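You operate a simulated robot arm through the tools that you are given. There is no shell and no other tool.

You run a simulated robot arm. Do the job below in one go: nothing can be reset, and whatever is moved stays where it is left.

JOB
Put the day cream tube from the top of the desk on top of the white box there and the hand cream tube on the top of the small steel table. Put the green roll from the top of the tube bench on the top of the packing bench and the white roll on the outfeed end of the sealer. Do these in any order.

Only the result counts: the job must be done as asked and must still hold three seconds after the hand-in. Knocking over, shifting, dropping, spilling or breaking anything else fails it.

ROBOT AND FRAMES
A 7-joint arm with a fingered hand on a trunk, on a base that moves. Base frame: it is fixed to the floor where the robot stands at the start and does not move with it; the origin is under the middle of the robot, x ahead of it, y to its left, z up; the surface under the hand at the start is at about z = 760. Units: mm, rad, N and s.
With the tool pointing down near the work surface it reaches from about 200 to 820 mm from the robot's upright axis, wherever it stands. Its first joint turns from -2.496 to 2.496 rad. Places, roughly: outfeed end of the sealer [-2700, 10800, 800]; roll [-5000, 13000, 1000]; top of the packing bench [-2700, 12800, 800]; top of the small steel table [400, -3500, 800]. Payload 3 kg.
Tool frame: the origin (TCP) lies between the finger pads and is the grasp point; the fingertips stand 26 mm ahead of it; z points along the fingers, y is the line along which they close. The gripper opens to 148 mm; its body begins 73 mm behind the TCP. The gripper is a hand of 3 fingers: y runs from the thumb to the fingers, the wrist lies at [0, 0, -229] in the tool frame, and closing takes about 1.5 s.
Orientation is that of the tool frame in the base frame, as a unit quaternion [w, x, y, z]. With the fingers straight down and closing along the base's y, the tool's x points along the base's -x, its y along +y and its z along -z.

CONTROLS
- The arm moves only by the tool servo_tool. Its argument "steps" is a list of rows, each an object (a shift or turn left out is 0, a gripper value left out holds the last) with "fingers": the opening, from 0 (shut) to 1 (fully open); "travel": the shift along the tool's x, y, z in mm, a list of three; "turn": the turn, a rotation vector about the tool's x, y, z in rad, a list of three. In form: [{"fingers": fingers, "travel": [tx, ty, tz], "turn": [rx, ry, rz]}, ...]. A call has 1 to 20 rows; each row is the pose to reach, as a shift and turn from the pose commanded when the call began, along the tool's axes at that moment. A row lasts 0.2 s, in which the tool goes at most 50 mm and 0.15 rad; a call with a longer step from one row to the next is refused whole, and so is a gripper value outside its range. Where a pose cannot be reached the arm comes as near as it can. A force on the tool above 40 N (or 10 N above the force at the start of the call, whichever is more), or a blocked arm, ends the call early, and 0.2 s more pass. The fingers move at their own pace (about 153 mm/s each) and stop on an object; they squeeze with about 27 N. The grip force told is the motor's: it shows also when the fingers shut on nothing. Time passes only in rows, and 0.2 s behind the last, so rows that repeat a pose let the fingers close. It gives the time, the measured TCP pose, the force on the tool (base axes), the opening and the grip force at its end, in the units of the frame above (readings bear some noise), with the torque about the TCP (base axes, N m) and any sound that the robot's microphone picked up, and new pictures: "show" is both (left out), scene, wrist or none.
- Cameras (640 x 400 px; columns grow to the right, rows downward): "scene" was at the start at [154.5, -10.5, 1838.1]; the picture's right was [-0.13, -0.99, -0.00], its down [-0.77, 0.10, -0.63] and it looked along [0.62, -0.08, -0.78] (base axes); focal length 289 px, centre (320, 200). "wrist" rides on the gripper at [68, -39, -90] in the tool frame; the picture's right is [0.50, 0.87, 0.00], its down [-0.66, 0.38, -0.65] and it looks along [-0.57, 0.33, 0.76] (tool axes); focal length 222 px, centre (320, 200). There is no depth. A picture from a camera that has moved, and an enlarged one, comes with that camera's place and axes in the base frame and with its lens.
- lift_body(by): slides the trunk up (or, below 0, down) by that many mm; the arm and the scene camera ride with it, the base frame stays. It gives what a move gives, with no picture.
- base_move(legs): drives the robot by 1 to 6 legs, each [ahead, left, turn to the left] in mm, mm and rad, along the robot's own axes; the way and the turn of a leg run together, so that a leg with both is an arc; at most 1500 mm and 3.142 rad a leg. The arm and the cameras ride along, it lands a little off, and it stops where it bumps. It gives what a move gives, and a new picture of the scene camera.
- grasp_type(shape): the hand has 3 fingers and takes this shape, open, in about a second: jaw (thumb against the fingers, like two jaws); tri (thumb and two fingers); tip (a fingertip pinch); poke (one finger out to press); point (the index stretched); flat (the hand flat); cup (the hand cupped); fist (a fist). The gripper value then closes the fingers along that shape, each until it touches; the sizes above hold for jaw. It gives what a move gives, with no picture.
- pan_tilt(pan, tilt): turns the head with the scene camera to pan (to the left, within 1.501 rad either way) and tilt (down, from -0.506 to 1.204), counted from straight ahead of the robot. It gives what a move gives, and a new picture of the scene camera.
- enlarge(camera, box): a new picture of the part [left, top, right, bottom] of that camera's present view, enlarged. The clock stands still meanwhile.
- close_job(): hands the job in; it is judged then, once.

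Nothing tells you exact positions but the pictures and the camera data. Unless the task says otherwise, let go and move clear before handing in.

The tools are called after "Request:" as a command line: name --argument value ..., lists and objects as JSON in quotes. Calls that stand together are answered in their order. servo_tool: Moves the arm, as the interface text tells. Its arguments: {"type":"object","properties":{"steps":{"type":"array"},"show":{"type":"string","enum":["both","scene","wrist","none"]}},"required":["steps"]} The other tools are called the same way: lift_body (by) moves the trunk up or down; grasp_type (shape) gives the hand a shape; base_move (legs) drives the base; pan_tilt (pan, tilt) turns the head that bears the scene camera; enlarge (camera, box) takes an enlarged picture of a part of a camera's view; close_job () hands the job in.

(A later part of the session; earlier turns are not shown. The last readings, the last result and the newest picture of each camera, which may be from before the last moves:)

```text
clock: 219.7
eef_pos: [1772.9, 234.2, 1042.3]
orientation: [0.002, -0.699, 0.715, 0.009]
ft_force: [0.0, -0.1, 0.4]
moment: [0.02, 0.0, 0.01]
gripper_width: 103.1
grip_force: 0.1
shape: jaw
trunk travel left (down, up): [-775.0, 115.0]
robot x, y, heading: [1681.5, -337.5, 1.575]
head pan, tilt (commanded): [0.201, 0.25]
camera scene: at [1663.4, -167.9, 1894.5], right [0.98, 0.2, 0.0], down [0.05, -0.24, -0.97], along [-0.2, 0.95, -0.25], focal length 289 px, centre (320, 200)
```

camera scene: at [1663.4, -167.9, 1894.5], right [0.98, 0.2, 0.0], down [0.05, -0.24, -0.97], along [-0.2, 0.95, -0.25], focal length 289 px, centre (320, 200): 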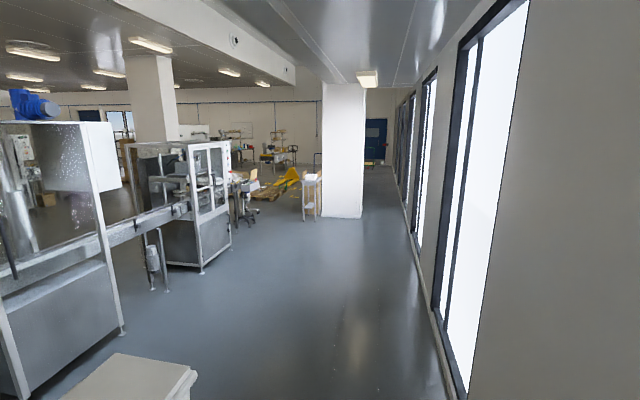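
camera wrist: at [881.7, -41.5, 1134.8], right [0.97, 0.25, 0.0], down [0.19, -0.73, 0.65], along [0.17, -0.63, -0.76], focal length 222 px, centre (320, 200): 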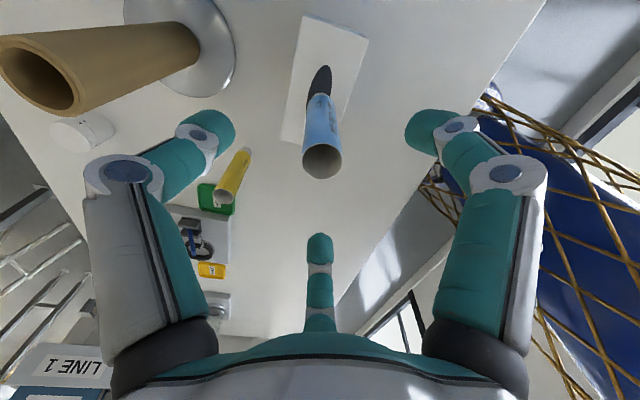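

The day cream tube is fine on the box. The aisle ahead is clear to a pillar at y≈5700, so I drive to about (1300, 3900) and look around.

Request:
base_move --legs '[[1400, 0, 0], [1400, 150, 0], [1400, 250, 0]]'

Request:
pan_tilt --pan 0.0 --tilt 0.25

Request:
pan_tilt --pan 0.9 --tilt 0.25

```text
clock: 239.9
eef_pos: [1193.8, 4407.3, 1041.3]
orientation: [0.0, 0.722, -0.692, -0.008]
ft_force: [-0.8, 0.3, -0.8]
moment: [-0.03, -0.01, 0.01]
gripper_width: 103.2
grip_force: 0.2
shape: jaw
trunk travel left (down, up): [-775.0, 115.0]
robot x, y, heading: [1140.8, 3829.2, 1.635]
head pan, tilt (commanded): [0.201, 0.25]
camera scene: at [1112.1, 3999.7, 1894.5], right [0.96, 0.27, 0.0], down [0.07, -0.24, -0.97], along [-0.26, 0.93, -0.25], focal length 289 px, centre (320, 200)
```

scene: 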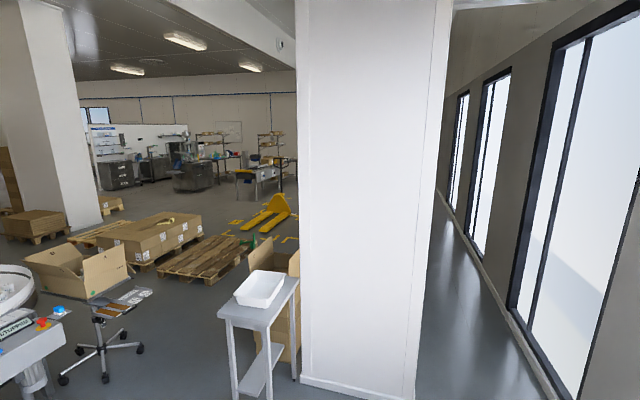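

```text
clock: 240.6
eef_pos: [1193.7, 4407.6, 1041.6]
orientation: [0.0, 0.723, -0.691, -0.008]
ft_force: [-0.2, 0.4, 1.1]
moment: [0.02, 0.05, 0.03]
gripper_width: 103.2
grip_force: 0.0
shape: jaw
trunk travel left (down, up): [-775.0, 115.0]
robot x, y, heading: [1144.1, 3830.6, 1.639]
head pan, tilt (commanded): [0.0, 0.25]
camera scene: at [1130.5, 4002.5, 1894.5], right [1.0, 0.07, 0.0], down [0.02, -0.25, -0.97], along [-0.07, 0.97, -0.25], focal length 289 px, centre (320, 200)
```

scene: 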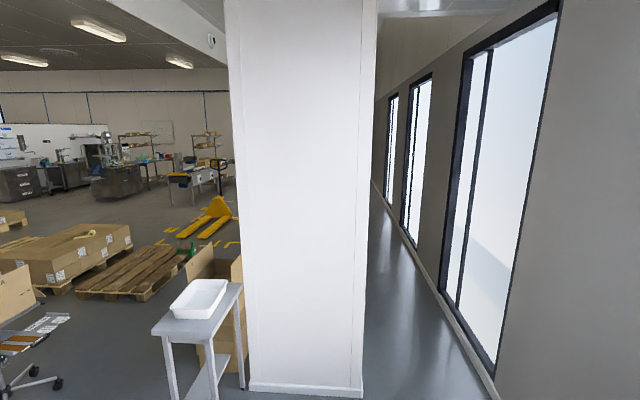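

```text
clock: 241.8
eef_pos: [1193.8, 4407.6, 1042.3]
orientation: [0.0, 0.722, -0.691, -0.009]
ft_force: [-0.4, 0.3, -0.2]
moment: [0.02, 0.0, 0.02]
gripper_width: 103.1
grip_force: 0.0
shape: jaw
trunk travel left (down, up): [-775.0, 115.0]
robot x, y, heading: [1142.1, 3832.7, 1.639]
head pan, tilt (commanded): [0.901, 0.25]
camera scene: at [1060.1, 3962.2, 1894.5], right [0.57, 0.82, 0.0], down [0.2, -0.14, -0.97], along [-0.8, 0.55, -0.25], focal length 289 px, centre (320, 200)
```

scene: 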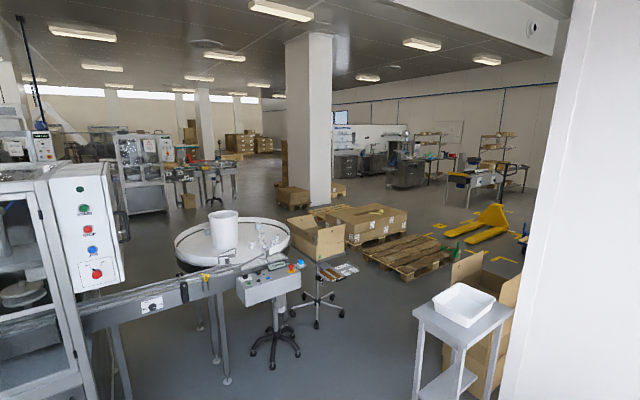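

The pillar at y≈5700 spans x 478–1338; the passage along the windows beside it is clear. I square up, shift right to x≈1790 and pass it.

Request:
base_move --legs '[[0, 0, -0.066], [0, -650, 0]]'

Request:
pan_tilt --pan 0.0 --tilt 0.4

```text
clock: 245.9
eef_pos: [1879.1, 4405.9, 1041.2]
orientation: [0.001, -0.7, 0.714, 0.008]
ft_force: [0.2, -0.8, 0.8]
moment: [0.03, 0.04, 0.01]
gripper_width: 103.2
grip_force: 0.1
shape: jaw
trunk travel left (down, up): [-775.0, 115.0]
robot x, y, heading: [1793.8, 3835.1, 1.578]
head pan, tilt (commanded): [0.901, 0.25]
camera scene: at [1717.6, 3970.0, 1894.6], right [0.62, 0.79, 0.0], down [0.19, -0.15, -0.97], along [-0.76, 0.6, -0.25], focal length 289 px, centre (320, 200)
```

scene: 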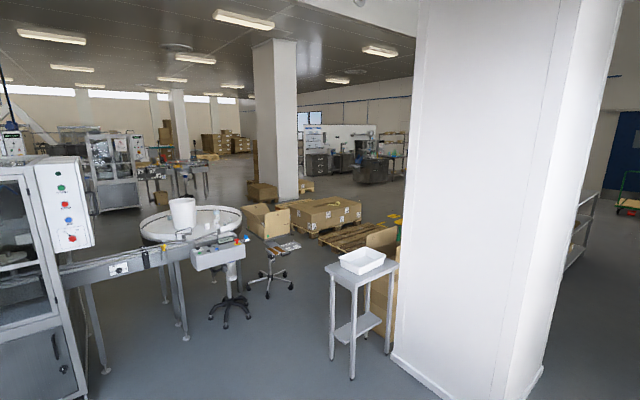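

```text
clock: 247.1
eef_pos: [1878.2, 4407.3, 1042.9]
orientation: [0.001, -0.701, 0.713, 0.009]
ft_force: [0.1, 0.6, -0.1]
moment: [-0.03, 0.01, 0.0]
gripper_width: 103.1
grip_force: 0.1
shape: jaw
trunk travel left (down, up): [-775.0, 115.0]
robot x, y, heading: [1791.7, 3837.1, 1.58]
head pan, tilt (commanded): [0.0, 0.4]
camera scene: at [1789.8, 4005.1, 1880.5], right [1.0, 0.01, 0.0], down [0.0, -0.39, -0.92], along [-0.01, 0.92, -0.39], focal length 289 px, centre (320, 200)
```

scene: 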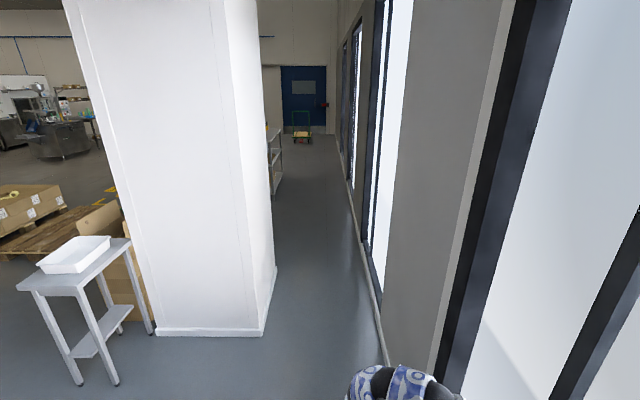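

The aisle right of the pillar is clear. I drive through to about y=7300.

Request:
base_move --legs '[[1400, 35, -0.008], [1400, 0, 0], [700, 0, 0]]'

Request:
pan_tilt --pan 0.9 --tilt 0.3

Request:
pan_tilt --pan 0.3 --tilt 0.3

```text
clock: 264.4
eef_pos: [1819.5, 7970.1, 1042.1]
orientation: [0.0, -0.698, 0.716, 0.008]
ft_force: [-0.2, 0.3, -0.8]
moment: [-0.03, -0.02, 0.0]
gripper_width: 103.3
grip_force: 0.1
shape: jaw
trunk travel left (down, up): [-775.0, 115.0]
robot x, y, heading: [1732.7, 7396.4, 1.569]
head pan, tilt (commanded): [0.0, 0.4]
camera scene: at [1729.3, 7569.9, 1880.5], right [1.0, 0.0, 0.0], down [0.0, -0.39, -0.92], along [0.0, 0.92, -0.39], focal length 289 px, centre (320, 200)
```

scene: 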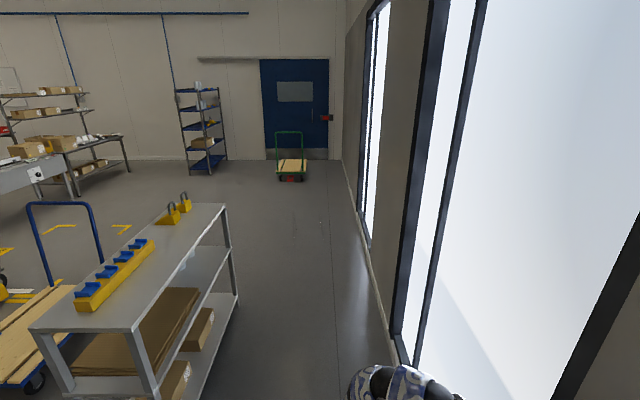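

```text
clock: 265.6
eef_pos: [1820.9, 7969.8, 1041.2]
orientation: [0.002, -0.698, 0.716, 0.008]
ft_force: [-0.3, 0.5, 0.0]
moment: [-0.01, -0.01, 0.01]
gripper_width: 103.4
grip_force: 0.1
shape: jaw
trunk travel left (down, up): [-775.0, 115.0]
robot x, y, heading: [1735.1, 7393.4, 1.576]
head pan, tilt (commanded): [0.901, 0.3]
camera scene: at [1656.2, 7534.7, 1889.8], right [0.62, 0.78, 0.0], down [0.23, -0.18, -0.96], along [-0.75, 0.59, -0.3], focal length 289 px, centre (320, 200)
```

scene: 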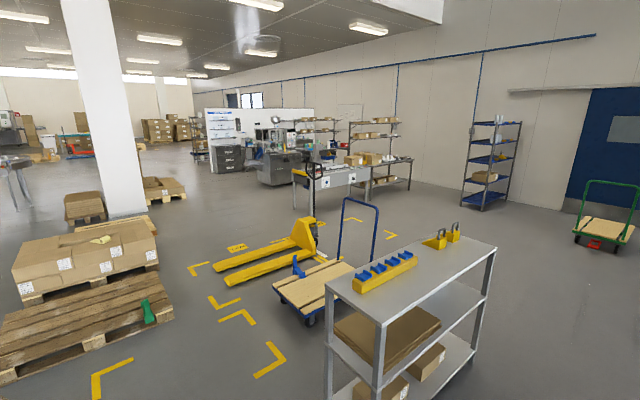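

```text
clock: 266.6
eef_pos: [1819.3, 7968.8, 1039.8]
orientation: [0.0, -0.699, 0.716, 0.008]
ft_force: [0.5, -0.5, 0.2]
moment: [-0.01, -0.01, 0.0]
gripper_width: 103.2
grip_force: 0.0
shape: jaw
trunk travel left (down, up): [-775.0, 115.0]
robot x, y, heading: [1731.0, 7393.7, 1.574]
head pan, tilt (commanded): [0.3, 0.3]
camera scene: at [1701.6, 7565.8, 1889.8], right [0.95, 0.3, 0.0], down [0.09, -0.28, -0.96], along [-0.28, 0.91, -0.3], focal length 289 px, centre (320, 200)
```

scene: 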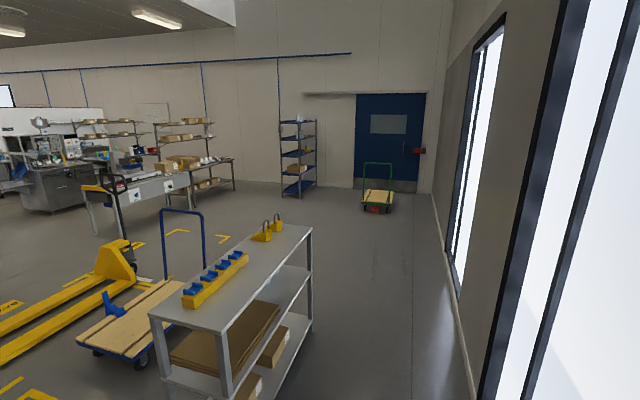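

Ahead-left I see the pallet truck, trolley and steel shelf table; beyond them the sealer near (-2700, 10800) and benches with shelves near y≈12800. I drive on along the windows to y≈10900, then turn toward them.

Request:
base_move --legs '[[1450, 0, 0], [1450, 0, 0], [600, 0, 0], [0, 0, 1.571]]'

Request:
pan_tilt --pan 0.0 --tilt 0.3

```text
clock: 287.4
eef_pos: [1200.6, 11015.1, 1040.8]
orientation: [0.005, 0.999, -0.032, -0.005]
ft_force: [-0.1, -0.1, -0.7]
moment: [-0.01, 0.02, 0.02]
gripper_width: 103.0
grip_force: 0.1
shape: jaw
trunk travel left (down, up): [-775.0, 115.0]
robot x, y, heading: [1770.6, 10905.0, 3.105]
head pan, tilt (commanded): [0.3, 0.3]
camera scene: at [1598.1, 10881.5, 1889.8], right [-0.26, 0.97, 0.0], down [0.29, 0.08, -0.96], along [-0.92, -0.25, -0.3], focal length 289 px, centre (320, 200)
```

scene: 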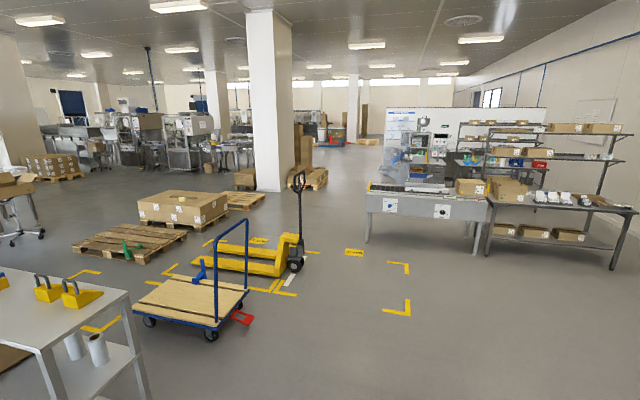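

```text
clock: 288.2
eef_pos: [1201.2, 11014.6, 1041.8]
orientation: [0.006, 0.999, -0.032, -0.006]
ft_force: [0.0, -0.5, -0.2]
moment: [0.0, 0.01, 0.0]
gripper_width: 103.1
grip_force: 0.0
shape: jaw
trunk travel left (down, up): [-775.0, 115.0]
robot x, y, heading: [1767.9, 10904.0, 3.103]
head pan, tilt (commanded): [0.0, 0.3]
camera scene: at [1595.1, 10909.2, 1889.8], right [0.04, 1.0, 0.0], down [0.3, -0.01, -0.96], along [-0.95, 0.04, -0.3], focal length 289 px, centre (320, 200)
```

scene: 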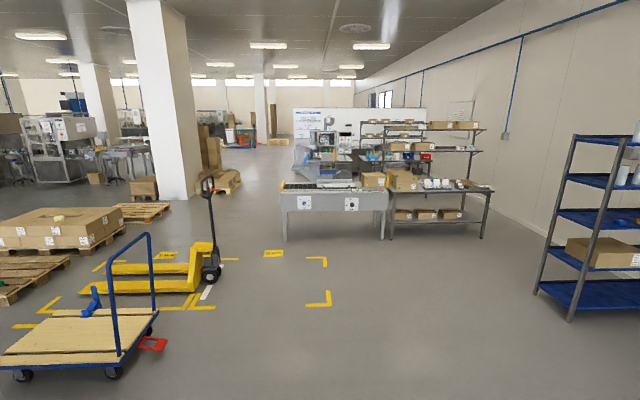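

I see the sealer with a roller outfeed and the packing bench with shelves beside it. I enlarge this region.

Request:
enlarge --camera "scene" --box '[260, 90, 510, 250]'

```text
2.50 times, centred on (385, 170) of scene
camera zoom: at [1595.1, 10909.2, 1889.8], right [0.04, 1.0, 0.0], down [0.3, -0.01, -0.96], along [-0.95, 0.04, -0.3], focal length 723 px, centre (158, 275)
```

zoom: 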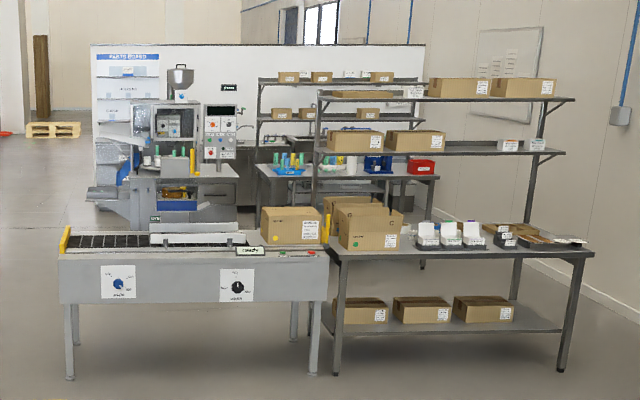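

The sealer's roller (outfeed) end is at the left near y≈10800, the packing bench at the right, and behind it a bench with small coloured items, which should be the tube bench. I drive closer for a better look.

Request:
base_move --legs '[[1400, -200, 0.03], [1200, -300, 0]]'

Request:
pan_tilt --pan 0.0 --tilt 0.45

Request:
pan_tilt --pan -0.6 --tilt 0.45

Request:
pan_tilt --pan 0.6 --tilt 0.45

```text
clock: 300.9
eef_pos: [-1357.6, 11566.4, 1041.4]
orientation: [0.005, 1.0, -0.025, -0.006]
ft_force: [0.4, 0.6, 0.3]
moment: [0.0, 0.0, 0.02]
gripper_width: 103.2
grip_force: 0.1
shape: jaw
trunk travel left (down, up): [-775.0, 115.0]
robot x, y, heading: [-786.2, 11465.6, 3.113]
head pan, tilt (commanded): [0.0, 0.3]
camera scene: at [-961.7, 11466.3, 1889.8], right [0.03, 1.0, 0.0], down [0.3, -0.01, -0.96], along [-0.95, 0.02, -0.3], focal length 289 px, centre (320, 200)
```

scene: 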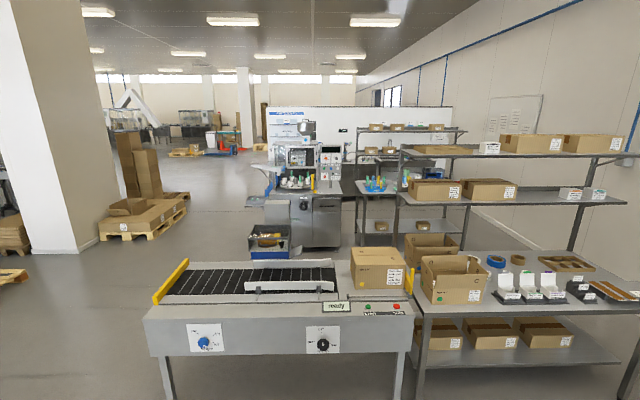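

```text
clock: 301.6
eef_pos: [-1356.8, 11566.8, 1041.6]
orientation: [0.005, 1.0, -0.026, -0.006]
ft_force: [0.3, 0.0, -0.3]
moment: [0.04, 0.02, -0.02]
gripper_width: 102.8
grip_force: 0.1
shape: jaw
trunk travel left (down, up): [-775.0, 115.0]
robot x, y, heading: [-786.5, 11461.9, 3.119]
head pan, tilt (commanded): [0.0, 0.45]
camera scene: at [-959.9, 11466.2, 1875.9], right [0.03, 1.0, 0.0], down [0.43, -0.01, -0.9], along [-0.9, 0.02, -0.43], focal length 289 px, centre (320, 200)
```

scene: 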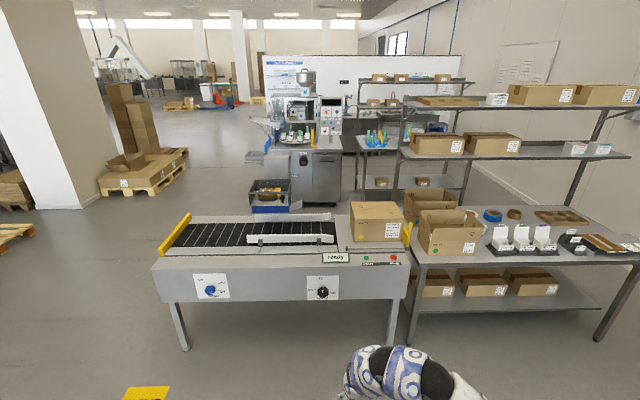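

```text
clock: 302.6
eef_pos: [-1357.6, 11567.2, 1040.5]
orientation: [0.005, 1.0, -0.024, -0.006]
ft_force: [1.3, -0.9, 0.0]
moment: [0.0, -0.02, -0.03]
gripper_width: 103.2
grip_force: 0.1
shape: jaw
trunk travel left (down, up): [-775.0, 115.0]
robot x, y, heading: [-783.7, 11462.2, 3.12]
head pan, tilt (commanded): [-0.6, 0.45]
camera scene: at [-942.6, 11517.6, 1875.9], right [0.58, 0.81, 0.0], down [0.35, -0.25, -0.9], along [-0.73, 0.53, -0.44], focal length 289 px, centre (320, 200)
```

scene: 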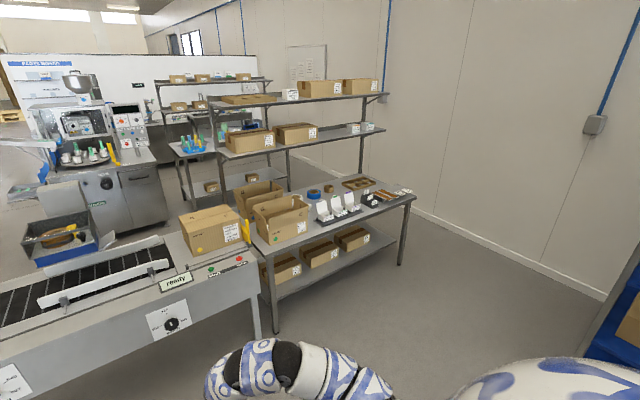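

```text
clock: 304.0
eef_pos: [-1357.7, 11566.2, 1040.8]
orientation: [0.005, 1.0, -0.025, -0.005]
ft_force: [-0.6, 0.1, -0.4]
moment: [0.0, 0.0, 0.02]
gripper_width: 103.4
grip_force: 0.1
shape: jaw
trunk travel left (down, up): [-775.0, 115.0]
robot x, y, heading: [-786.0, 11459.3, 3.123]
head pan, tilt (commanded): [0.6, 0.45]
camera scene: at [-945.2, 11414.0, 1875.9], right [-0.54, 0.84, 0.0], down [0.37, 0.24, -0.9], along [-0.76, -0.49, -0.44], focal length 289 px, centre (320, 200)
```

scene: 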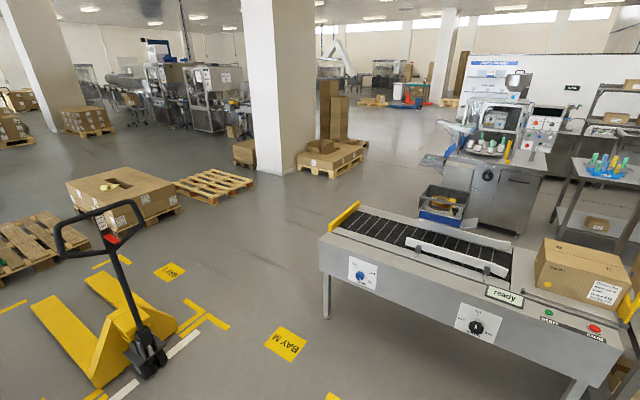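

Request:
pan_tilt --pan -0.15 --tilt 0.35

Request:
enlarge --camera "scene" --box '[270, 90, 430, 200]'

Request:
enlarge --camera "scene" --box '[360, 160, 640, 330]'

Request:
enlarge --camera "scene" --box '[100, 180, 400, 330]'

```text
clock: 305.1
eef_pos: [-1357.4, 11565.5, 1040.7]
orientation: [0.005, 1.0, -0.025, -0.006]
ft_force: [-1.5, 0.0, -0.2]
moment: [0.04, -0.01, -0.02]
gripper_width: 103.2
grip_force: 0.0
shape: jaw
trunk travel left (down, up): [-775.0, 115.0]
robot x, y, heading: [-787.9, 11462.5, 3.12]
head pan, tilt (commanded): [-0.15, 0.351]
camera scene: at [-959.7, 11480.0, 1885.1], right [0.17, 0.98, 0.0], down [0.34, -0.06, -0.94], along [-0.92, 0.16, -0.34], focal length 289 px, centre (320, 200)
```

scene: 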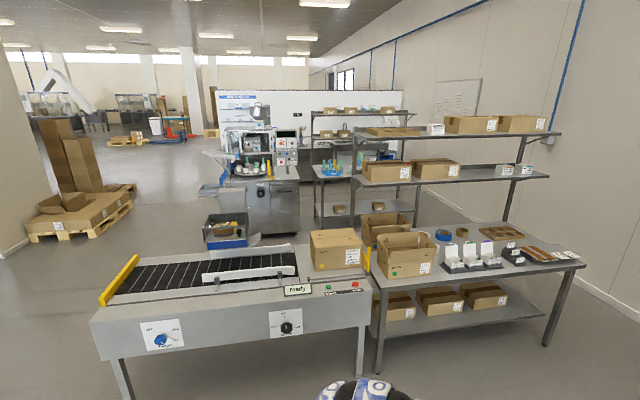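

```text
3.64 times, centred on (350, 145) of scene
camera zoom: at [-959.7, 11480.0, 1885.1], right [0.17, 0.98, 0.0], down [0.34, -0.06, -0.94], along [-0.92, 0.16, -0.34], focal length 1051 px, centre (211, 400)
```

zoom: 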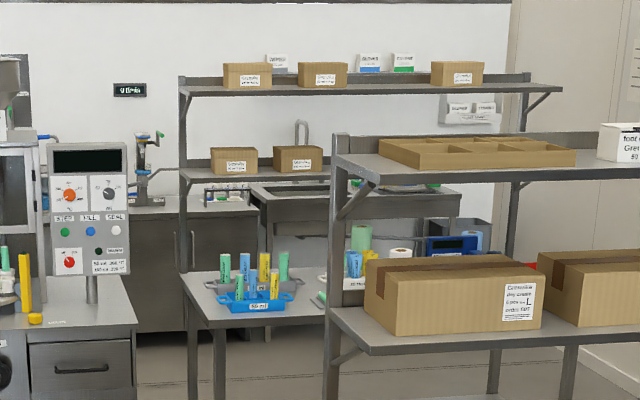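

```text
2.29 times, centred on (500, 245) of scene
camera zoom: at [-959.7, 11480.0, 1885.1], right [0.17, 0.98, 0.0], down [0.34, -0.06, -0.94], along [-0.92, 0.16, -0.34], focal length 661 px, centre (-91, 97)
```

zoom: 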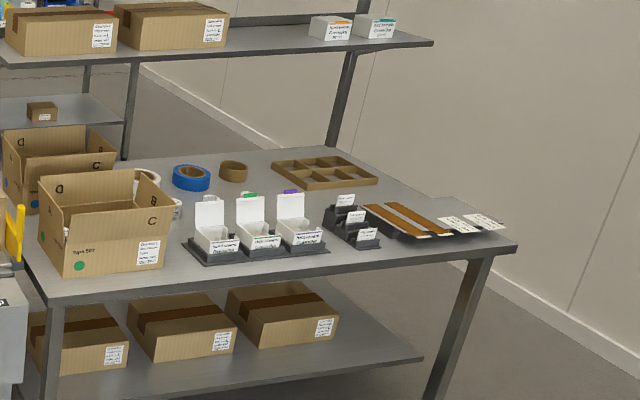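

```text
2.13 times, centred on (250, 255) of scene
camera zoom: at [-959.7, 11480.0, 1885.1], right [0.17, 0.98, 0.0], down [0.34, -0.06, -0.94], along [-0.92, 0.16, -0.34], focal length 617 px, centre (469, 83)
```

zoom: 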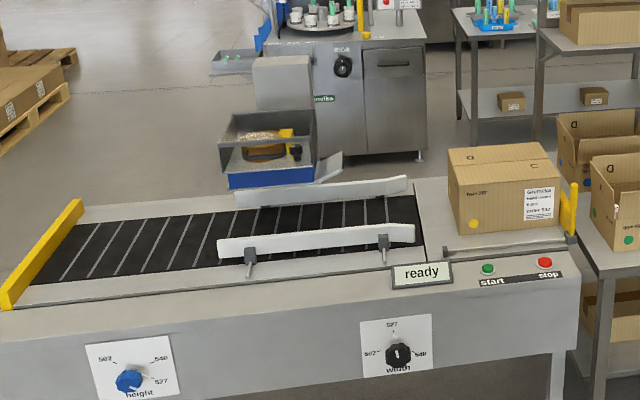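

The green and white rolls are on the tube bench behind the packing bench (near [-5000, 12900]). I go round the packing bench's right end, first to the passage by the wall.

Request:
base_move --legs '[[600, -1300, 0.02], [0, -1270, 0]]'

Request:
pan_tilt --pan 0.0 --tilt 0.4

Request:
pan_tilt --pan 0.8 --tilt 0.6

```text
clock: 318.1
eef_pos: [-1920.6, 14098.7, 1042.0]
orientation: [0.005, 1.0, -0.006, -0.006]
ft_force: [0.0, -0.4, -0.3]
moment: [0.0, 0.0, 0.01]
gripper_width: 103.1
grip_force: 0.1
shape: jaw
trunk travel left (down, up): [-775.0, 115.0]
robot x, y, heading: [-1348.7, 14013.5, -3.131]
head pan, tilt (commanded): [-0.15, 0.351]
camera scene: at [-1520.4, 14027.9, 1885.1], right [0.14, 0.99, 0.0], down [0.34, -0.05, -0.94], along [-0.93, 0.13, -0.34], focal length 289 px, centre (320, 200)
```

scene: 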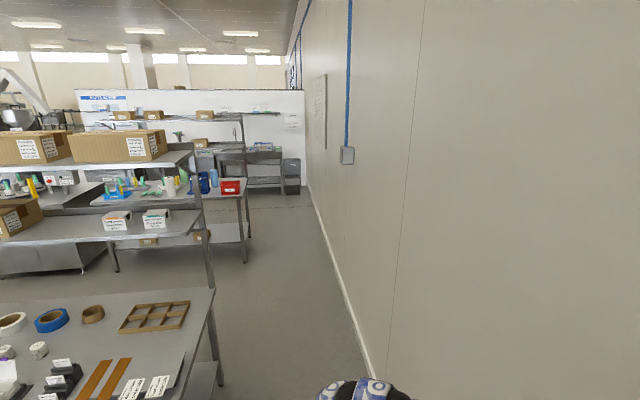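

```text
clock: 318.8
eef_pos: [-1920.9, 14098.1, 1042.2]
orientation: [0.005, 1.0, -0.006, -0.006]
ft_force: [1.1, -0.2, -0.2]
moment: [-0.02, -0.04, -0.02]
gripper_width: 103.0
grip_force: 0.0
shape: jaw
trunk travel left (down, up): [-775.0, 115.0]
robot x, y, heading: [-1347.5, 14016.7, -3.13]
head pan, tilt (commanded): [0.0, 0.4]
camera scene: at [-1520.8, 14013.7, 1880.6], right [-0.01, 1.0, 0.0], down [0.39, 0.0, -0.92], along [-0.92, -0.01, -0.39], focal length 289 px, centre (320, 200)
```

scene: 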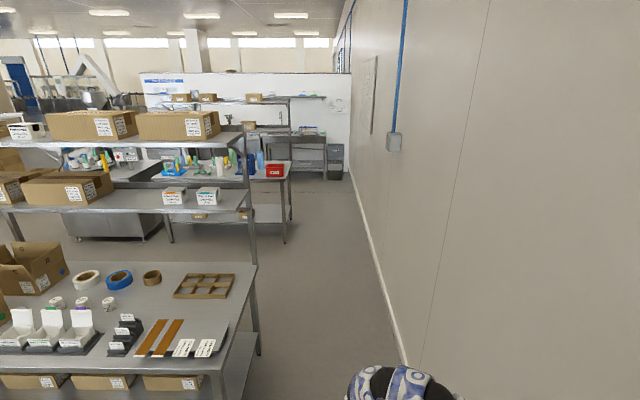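

```text
clock: 319.9
eef_pos: [-1921.0, 14098.9, 1041.8]
orientation: [0.005, 1.0, -0.007, -0.006]
ft_force: [-0.5, -0.4, 1.1]
moment: [0.0, -0.05, 0.01]
gripper_width: 103.2
grip_force: 0.1
shape: jaw
trunk travel left (down, up): [-775.0, 115.0]
robot x, y, heading: [-1344.0, 14018.5, -3.131]
head pan, tilt (commanded): [0.799, 0.6]
camera scene: at [-1489.1, 13950.7, 1862.3], right [-0.72, 0.69, 0.0], down [0.39, 0.41, -0.83], along [-0.57, -0.6, -0.56], focal length 289 px, centre (320, 200)
```

scene: 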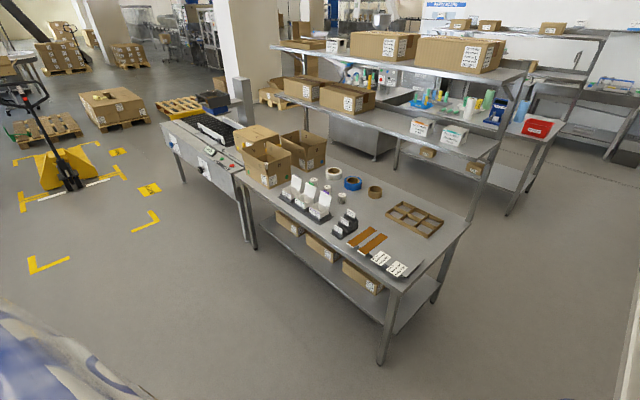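

The passage by the wall is clear (about 1 m wide). I drive through to the aisle behind the packing bench.

Request:
base_move --legs '[[1400, -60, 0], [700, 0, 0]]'

Request:
pan_tilt --pan 0.5 --tilt 0.6

```text
clock: 330.4
eef_pos: [-4022.7, 14135.8, 1041.4]
orientation: [0.005, 1.0, -0.008, -0.005]
ft_force: [-0.1, 0.2, -0.1]
moment: [0.01, 0.0, 0.05]
gripper_width: 103.4
grip_force: 0.2
shape: jaw
trunk travel left (down, up): [-775.0, 115.0]
robot x, y, heading: [-3446.7, 14051.8, -3.132]
head pan, tilt (commanded): [0.799, 0.6]
camera scene: at [-3592.0, 13986.2, 1862.3], right [-0.72, 0.69, 0.0], down [0.39, 0.41, -0.82], along [-0.57, -0.6, -0.57], focal length 289 px, centre (320, 200)
```

scene: 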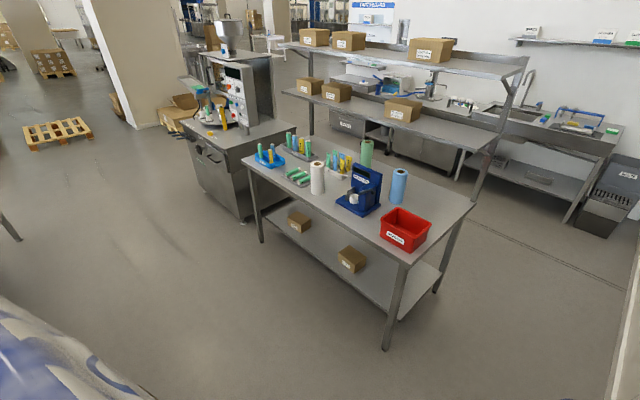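

```text
clock: 331.2
eef_pos: [-4022.3, 14135.9, 1041.1]
orientation: [0.005, 1.0, -0.007, -0.007]
ft_force: [-0.5, 0.1, -0.3]
moment: [0.02, 0.03, 0.01]
gripper_width: 103.2
grip_force: 0.1
shape: jaw
trunk travel left (down, up): [-775.0, 115.0]
robot x, y, heading: [-3447.6, 14054.8, -3.128]
head pan, tilt (commanded): [0.499, 0.6]
camera scene: at [-3607.6, 14007.0, 1862.3], right [-0.49, 0.87, 0.0], down [0.49, 0.28, -0.83], along [-0.72, -0.4, -0.56], focal length 289 px, centre (320, 200)
```

scene: 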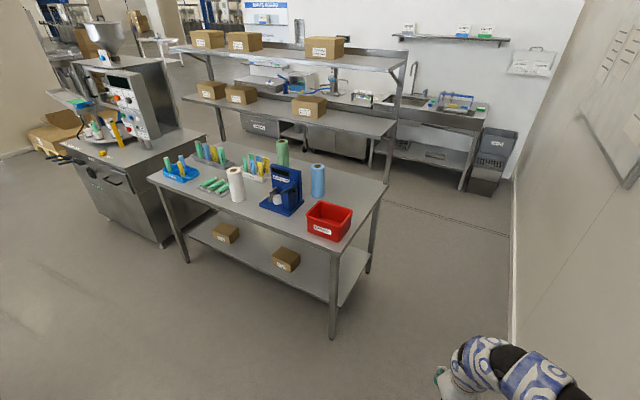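

Request:
enlarge --camera "scene" --box '[140, 120, 400, 280]'

Request:
pan_tilt --pan 1.4 --tilt 0.6

```text
2.46 times, centred on (270, 200) of scene
camera zoom: at [-3607.6, 14007.0, 1862.3], right [-0.49, 0.87, 0.0], down [0.49, 0.28, -0.83], along [-0.72, -0.4, -0.56], focal length 712 px, centre (443, 200)
```

zoom: 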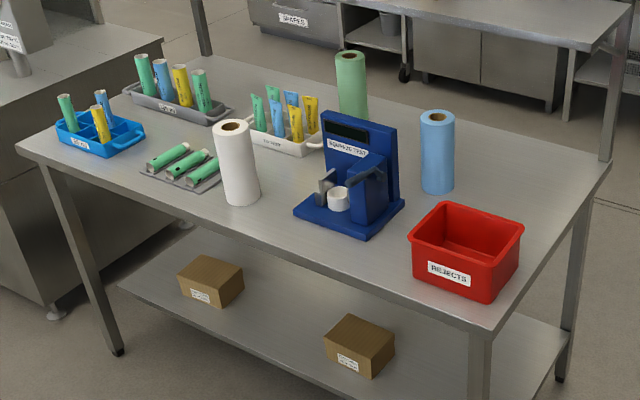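

```text
clock: 332.4
eef_pos: [-4022.0, 14135.2, 1041.3]
orientation: [0.004, 1.0, -0.008, -0.006]
ft_force: [0.1, 0.5, 0.6]
moment: [0.0, 0.02, 0.01]
gripper_width: 103.1
grip_force: 0.2
shape: jaw
trunk travel left (down, up): [-775.0, 115.0]
robot x, y, heading: [-3449.3, 14049.7, -3.127]
head pan, tilt (commanded): [1.4, 0.6]
camera scene: at [-3544.6, 13962.9, 1862.3], right [-0.99, 0.16, 0.0], down [0.09, 0.56, -0.83], along [-0.13, -0.81, -0.56], focal length 289 px, centre (320, 200)
```

scene: 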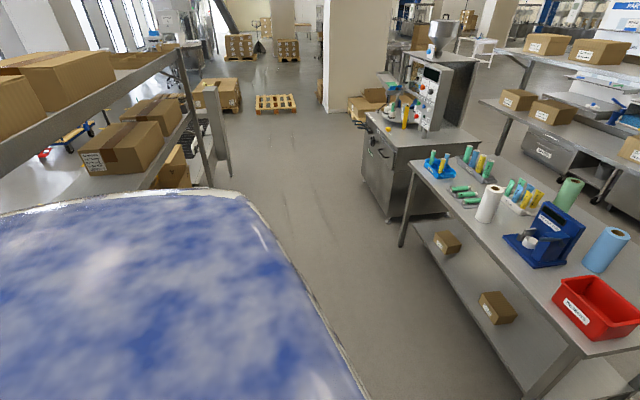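

The tube bench top is at z≈800 (x -5362…-4590): white roll near [-4722, 12774], green roll at the back near [-5252, 12764], both about 205 mm tall and ~97 mm wide. I check how far the robot's own base extends by looking straight down.

Request:
pan_tilt --pan 0.0 --tilt 1.2

Request:
pan_tilt --pan 1.0 --tilt 1.2

```text
clock: 333.9
eef_pos: [-4022.1, 14136.5, 1041.9]
orientation: [0.004, 1.0, -0.007, -0.007]
ft_force: [-0.6, -0.6, -0.2]
moment: [0.0, -0.02, -0.01]
gripper_width: 103.0
grip_force: 0.0
shape: jaw
trunk travel left (down, up): [-775.0, 115.0]
robot x, y, heading: [-3448.0, 14051.2, -3.129]
head pan, tilt (commanded): [0.0, 1.201]
camera scene: at [-3586.3, 14049.5, 1817.7], right [-0.01, 1.0, 0.0], down [0.93, 0.01, -0.36], along [-0.36, 0.0, -0.93], focal length 289 px, centre (320, 200)
```

scene: 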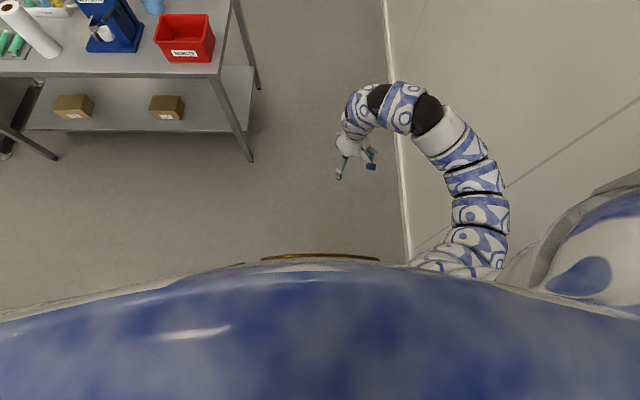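

```text
clock: 335.2
eef_pos: [-4022.7, 14135.5, 1041.5]
orientation: [0.005, 1.0, -0.008, -0.006]
ft_force: [-0.4, 0.0, 1.2]
moment: [-0.01, 0.0, -0.03]
gripper_width: 103.0
grip_force: 0.0
shape: jaw
trunk travel left (down, up): [-775.0, 115.0]
robot x, y, heading: [-3449.2, 14055.1, -3.13]
head pan, tilt (commanded): [1.0, 1.201]
camera scene: at [-3560.1, 14002.8, 1817.7], right [-0.85, 0.53, 0.0], down [0.5, 0.79, -0.36], along [-0.19, -0.31, -0.93], focal length 289 px, centre (320, 200)
```

scene: 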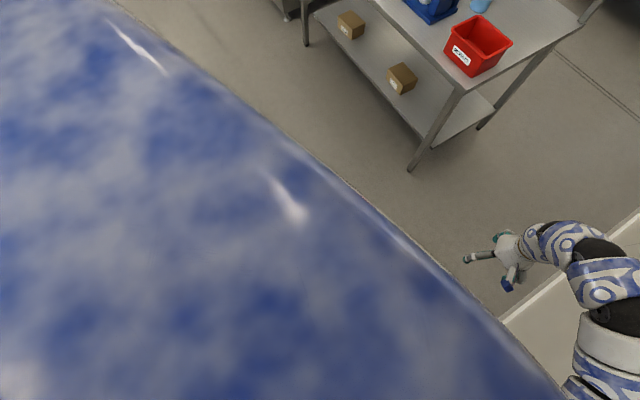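

I first raise the trunk by 100 mm for clearance above the rolls, open the hand fully, and drive down the aisle in front of the tube bench.

Request:
lift_body --by 100

Request:
base_move --legs '[[350, 0, -0.01], [0, 0, 0], [0, 1265, 0]]'

Request:
pan_tilt --pan 0.0 --tilt 0.8

```text
clock: 336.5
eef_pos: [-4023.6, 14135.5, 1141.5]
orientation: [0.005, 1.0, -0.008, -0.006]
ft_force: [0.4, -0.1, 0.6]
moment: [0.04, -0.01, 0.04]
gripper_width: 103.1
grip_force: 0.0
shape: jaw
trunk travel left (down, up): [-875.0, 15.0]
robot x, y, heading: [-3451.5, 14053.8, -3.131]
head pan, tilt (commanded): [1.0, 1.201]
```

```text
clock: 345.0
eef_pos: [-4364.3, 12882.9, 1142.5]
orientation: [0.005, 1.0, -0.013, -0.006]
ft_force: [0.2, -0.6, 0.3]
moment: [-0.02, 0.0, -0.02]
gripper_width: 103.2
grip_force: 0.0
shape: jaw
trunk travel left (down, up): [-875.0, 15.0]
robot x, y, heading: [-3794.3, 12792.4, 3.138]
head pan, tilt (commanded): [1.0, 1.201]
camera scene: at [-3902.2, 12744.2, 1917.7], right [-0.84, 0.54, 0.0], down [0.5, 0.78, -0.36], along [-0.2, -0.3, -0.93], focal length 289 px, centre (320, 200)
```

scene: 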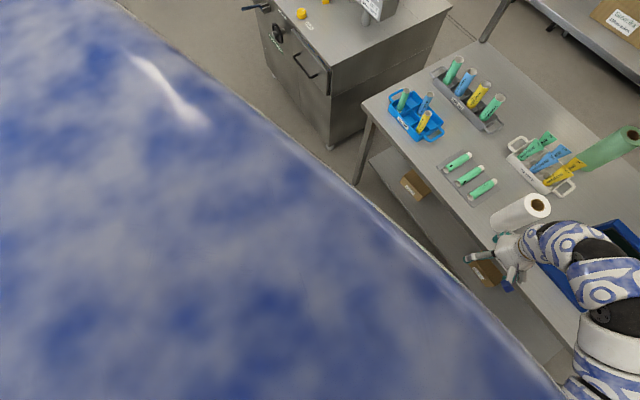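

```text
clock: 346.3
eef_pos: [-4362.8, 12882.8, 1142.3]
orientation: [0.006, 1.0, -0.013, -0.006]
ft_force: [1.1, 0.3, -1.2]
moment: [-0.01, 0.02, -0.03]
gripper_width: 103.0
grip_force: 0.1
shape: jaw
trunk travel left (down, up): [-875.0, 15.0]
robot x, y, heading: [-3788.6, 12790.0, 3.136]
head pan, tilt (commanded): [0.0, 0.799]
camera scene: at [-3952.6, 12791.7, 1945.4], right [0.0, 1.0, 0.0], down [0.72, 0.0, -0.7], along [-0.7, 0.0, -0.72], focal length 289 px, centre (320, 200)
```

scene: 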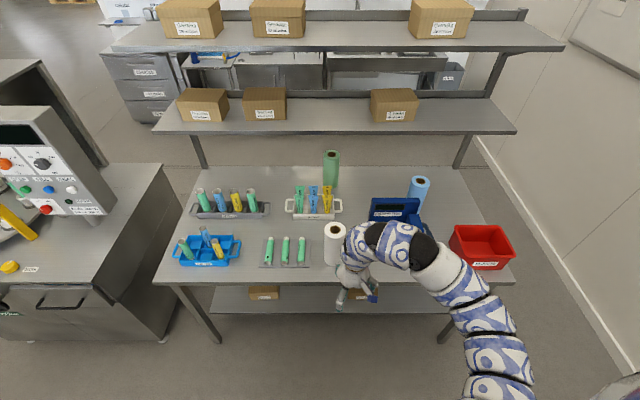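

From here I see everything clearly: white roll near [-4694, 12857], green roll near [-5180, 12852] at the back under a shelf (shelf at z≈1246, front edge x≈-5040), with a tray of tubes in front. I take the white roll first; I move up to the bench.

Request:
base_move --legs '[[340, 0, 0]]'

Request:
servo_tool --steps '[{"fingers": 1.0}, {"fingers": 1.0}, {"fingers": 1.0}]' --show "both"

```text
clock: 348.5
eef_pos: [-4707.3, 12881.0, 1141.8]
orientation: [0.005, 1.0, -0.012, -0.006]
ft_force: [-0.2, 0.8, 0.5]
moment: [-0.01, -0.03, -0.01]
gripper_width: 103.2
grip_force: 0.1
shape: jaw
trunk travel left (down, up): [-875.0, 15.0]
robot x, y, heading: [-4135.9, 12790.0, -3.142]
head pan, tilt (commanded): [0.0, 0.799]
camera scene: at [-4296.3, 12791.4, 1945.3], right [0.0, 1.0, 0.0], down [0.72, 0.0, -0.7], along [-0.7, 0.0, -0.72], focal length 289 px, centre (320, 200)
```

scene: 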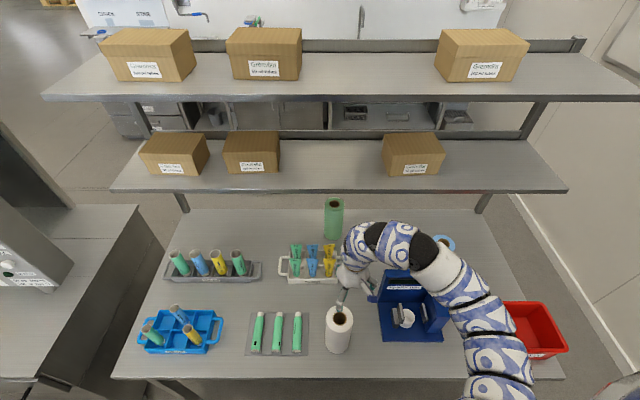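

```text
clock: 349.3
eef_pos: [-4707.2, 12881.4, 1141.3]
orientation: [0.005, 1.0, -0.012, -0.006]
ft_force: [-0.6, 0.1, 0.3]
moment: [-0.03, 0.01, 0.03]
gripper_width: 147.8
grip_force: 0.2
shape: jaw
trunk travel left (down, up): [-875.0, 15.0]
robot x, y, heading: [-4135.3, 12789.6, -3.14]
head pan, tilt (commanded): [0.0, 0.799]
camera scene: at [-4295.2, 12791.4, 1945.4], right [0.0, 1.0, 0.0], down [0.72, 0.0, -0.7], along [-0.7, 0.0, -0.72], focal length 289 px, centre (320, 200)
camera wrist: at [-4635.8, 12919.7, 1229.8], right [0.48, -0.88, 0.0], down [-0.66, -0.36, 0.67], along [-0.58, -0.32, -0.75], focal length 222 px, centre (320, 200)
```

scene: 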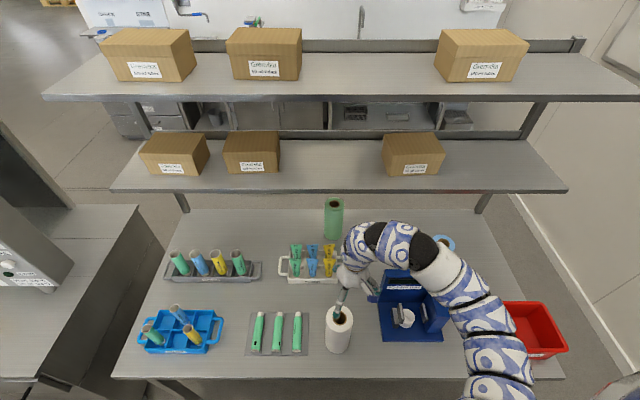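
wrist: 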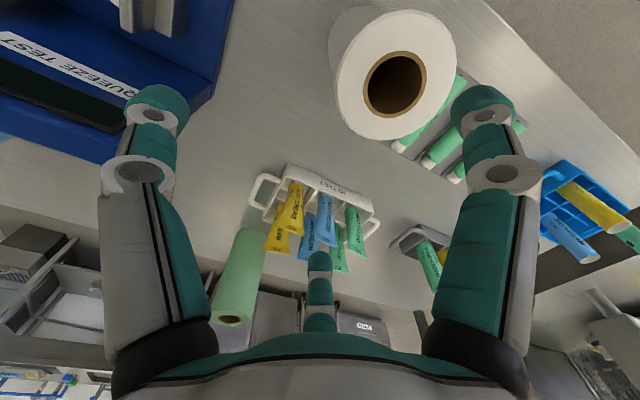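

Triangulating between both cameras: bench top z≈848, white roll at about [-4649, 12855] (top z≈1065, ~85 mm wide), green roll about [-5115, 12850]. I move above the white roll.

Request:
servo_tool --steps '[{"travel": [30, 12, 0], "turn": [0.005, 0.006, 0]}, {"travel": [59, 25, 0], "turn": [0.01, 0.012, 0]}, {"travel": [59, 25, 0], "turn": [0.01, 0.012, 0]}]' --show "both"

```text
clock: 350.1
eef_pos: [-4648.9, 12855.7, 1139.8]
orientation: [0.0, 1.0, -0.012, -0.001]
ft_force: [0.3, -0.5, 0.3]
moment: [0.02, 0.0, 0.0]
gripper_width: 147.8
grip_force: 0.0
shape: jaw
trunk travel left (down, up): [-875.0, 15.0]
robot x, y, heading: [-4135.1, 12789.8, -3.139]
head pan, tilt (commanded): [0.0, 0.799]
camera scene: at [-4295.1, 12791.5, 1945.4], right [0.0, 1.0, 0.0], down [0.72, 0.0, -0.7], along [-0.7, 0.0, -0.72], focal length 289 px, centre (320, 200)
camera wrist: at [-4579.2, 12892.6, 1229.9], right [0.48, -0.88, 0.0], down [-0.66, -0.36, 0.65], along [-0.57, -0.31, -0.76], focal length 222 px, centre (320, 200)
```

scene: 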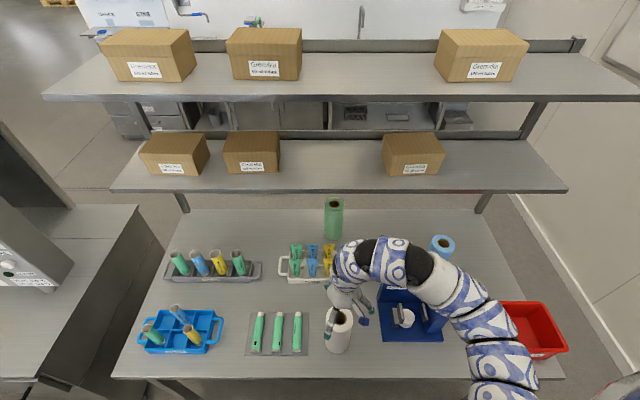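
wrist: 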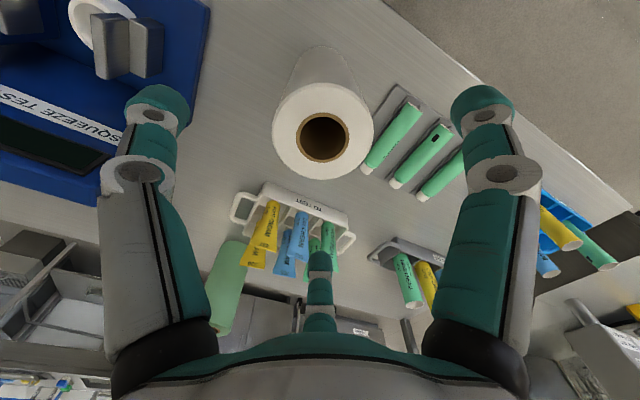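

Request:
enlarge --camera "scene" --box '[310, 230, 470, 370]'

Request:
enlarge --camera "wrist" --box '[100, 0, 420, 200]'

```text
2.86 times, centred on (390, 300) of scene
camera zoom: at [-4295.1, 12791.5, 1945.4], right [0.0, 1.0, 0.0], down [0.72, 0.0, -0.7], along [-0.7, 0.0, -0.72], focal length 826 px, centre (120, -86)
```

zoom: 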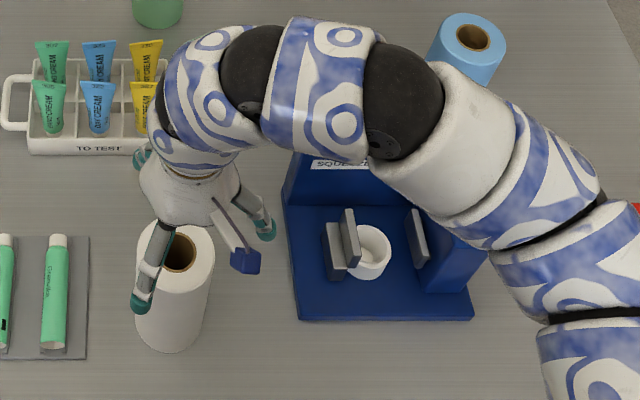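

```text
2.00 times, centred on (260, 100) of wrist
camera zoom: at [-4579.2, 12892.6, 1229.9], right [0.48, -0.88, 0.0], down [-0.66, -0.36, 0.65], along [-0.57, -0.31, -0.76], focal length 444 px, centre (440, 400)
```

zoom: 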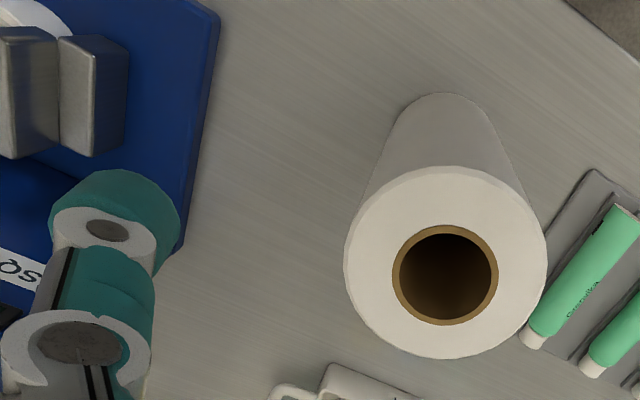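

The tester's base plate starts ~55 mm beyond the thumb, so the descent is clear. I lower around the white roll's top.

Request:
servo_tool --steps '[{"travel": [2, 0, 35]}, {"travel": [2, 0, 70]}, {"travel": [2, 0, 100]}, {"travel": [2, 0, 118]}, {"travel": [2, 0, 118]}]' --show "wrist"

```text
clock: 351.3
eef_pos: [-4645.0, 12852.9, 1023.6]
orientation: [0.0, 1.0, -0.013, 0.0]
ft_force: [-1.4, 1.3, 0.2]
moment: [0.02, 0.0, 0.03]
gripper_width: 147.8
grip_force: 0.1
shape: jaw
trunk travel left (down, up): [-875.0, 15.0]
robot x, y, heading: [-4131.5, 12794.3, -3.141]
head pan, tilt (commanded): [0.0, 0.799]
camera wrist: at [-4575.4, 12891.5, 1113.6], right [0.48, -0.88, 0.0], down [-0.66, -0.36, 0.65], along [-0.57, -0.31, -0.76], focal length 222 px, centre (320, 200)
```

wrist: 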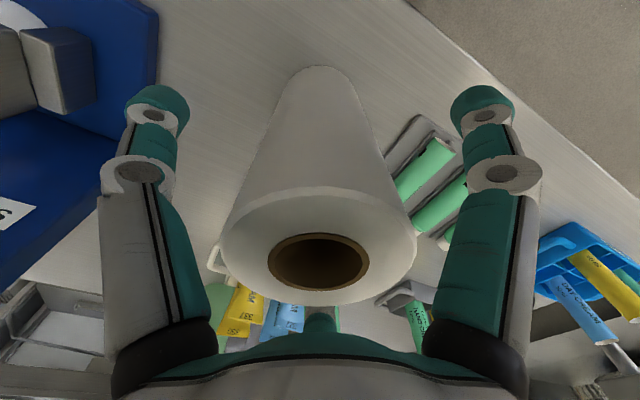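

Roll top is at z≈1060, centred in the hand. I go 18 mm further and close.

Request:
servo_tool --steps '[{"travel": [0, 0, 10]}, {"travel": [0, 0, 18]}, {"travel": [0, 0, 18], "fingers": 0.8}, {"travel": [0, 0, 18], "fingers": 0.65}, {"travel": [0, 0, 18], "fingers": 0.5}, {"travel": [0, 0, 18], "fingers": 0.3}, {"travel": [0, 0, 18], "fingers": 0.0}, {"travel": [0, 0, 18], "fingers": 0.0}, {"travel": [0, 0, 18], "fingers": 0.0}, {"travel": [0, 0, 18], "fingers": 0.0}]' --show "wrist"

```text
clock: 353.5
eef_pos: [-4645.7, 12854.2, 1007.5]
orientation: [0.001, 1.0, -0.012, -0.001]
ft_force: [1.5, -1.8, 5.5]
moment: [0.13, -0.08, -0.08]
gripper_width: 75.8
grip_force: 27.0
shape: jaw
trunk travel left (down, up): [-875.0, 15.0]
robot x, y, heading: [-4131.1, 12792.8, -3.138]
head pan, tilt (commanded): [0.0, 0.799]
camera wrist: at [-4576.2, 12891.7, 1095.8], right [0.48, -0.88, 0.0], down [-0.66, -0.36, 0.65], along [-0.57, -0.31, -0.76], focal length 222 px, centre (320, 200)
```

wrist: 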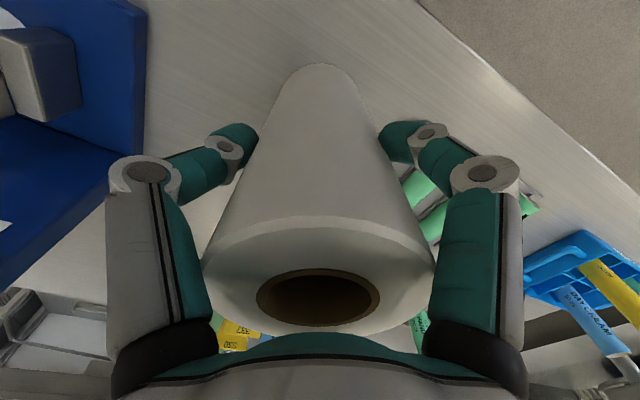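

The white roll is gripped (76 mm, 27 N). I lift it and check the hold.

Request:
servo_tool --steps '[{"travel": [0, 0, -10]}, {"travel": [0, 0, -30]}, {"travel": [0, 0, -60]}, {"travel": [0, 0, -90]}, {"travel": [0, 0, -90]}]' --show "both"

```text
clock: 354.7
eef_pos: [-4645.8, 12854.7, 1096.1]
orientation: [0.0, 1.0, -0.012, 0.0]
ft_force: [0.1, 0.2, -2.3]
moment: [0.01, -0.01, -0.02]
gripper_width: 75.7
grip_force: 26.6
shape: jaw
trunk travel left (down, up): [-875.0, 15.0]
robot x, y, heading: [-4133.5, 12788.5, -3.144]
head pan, tilt (commanded): [0.0, 0.799]
camera scene: at [-4294.9, 12791.5, 1945.4], right [0.0, 1.0, 0.0], down [0.72, 0.0, -0.7], along [-0.7, 0.0, -0.72], focal length 289 px, centre (320, 200)
camera wrist: at [-4577.2, 12892.4, 1186.0], right [0.48, -0.88, 0.0], down [-0.66, -0.36, 0.65], along [-0.57, -0.31, -0.76], focal length 222 px, centre (320, 200)
```

scene: 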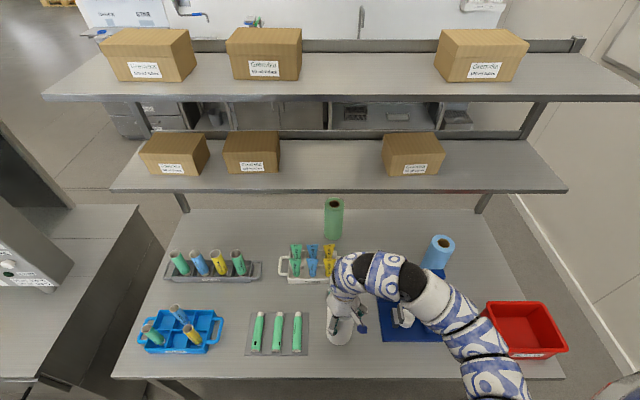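
wrist: 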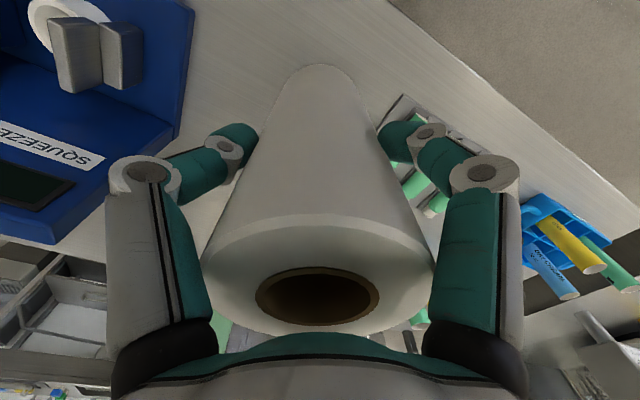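

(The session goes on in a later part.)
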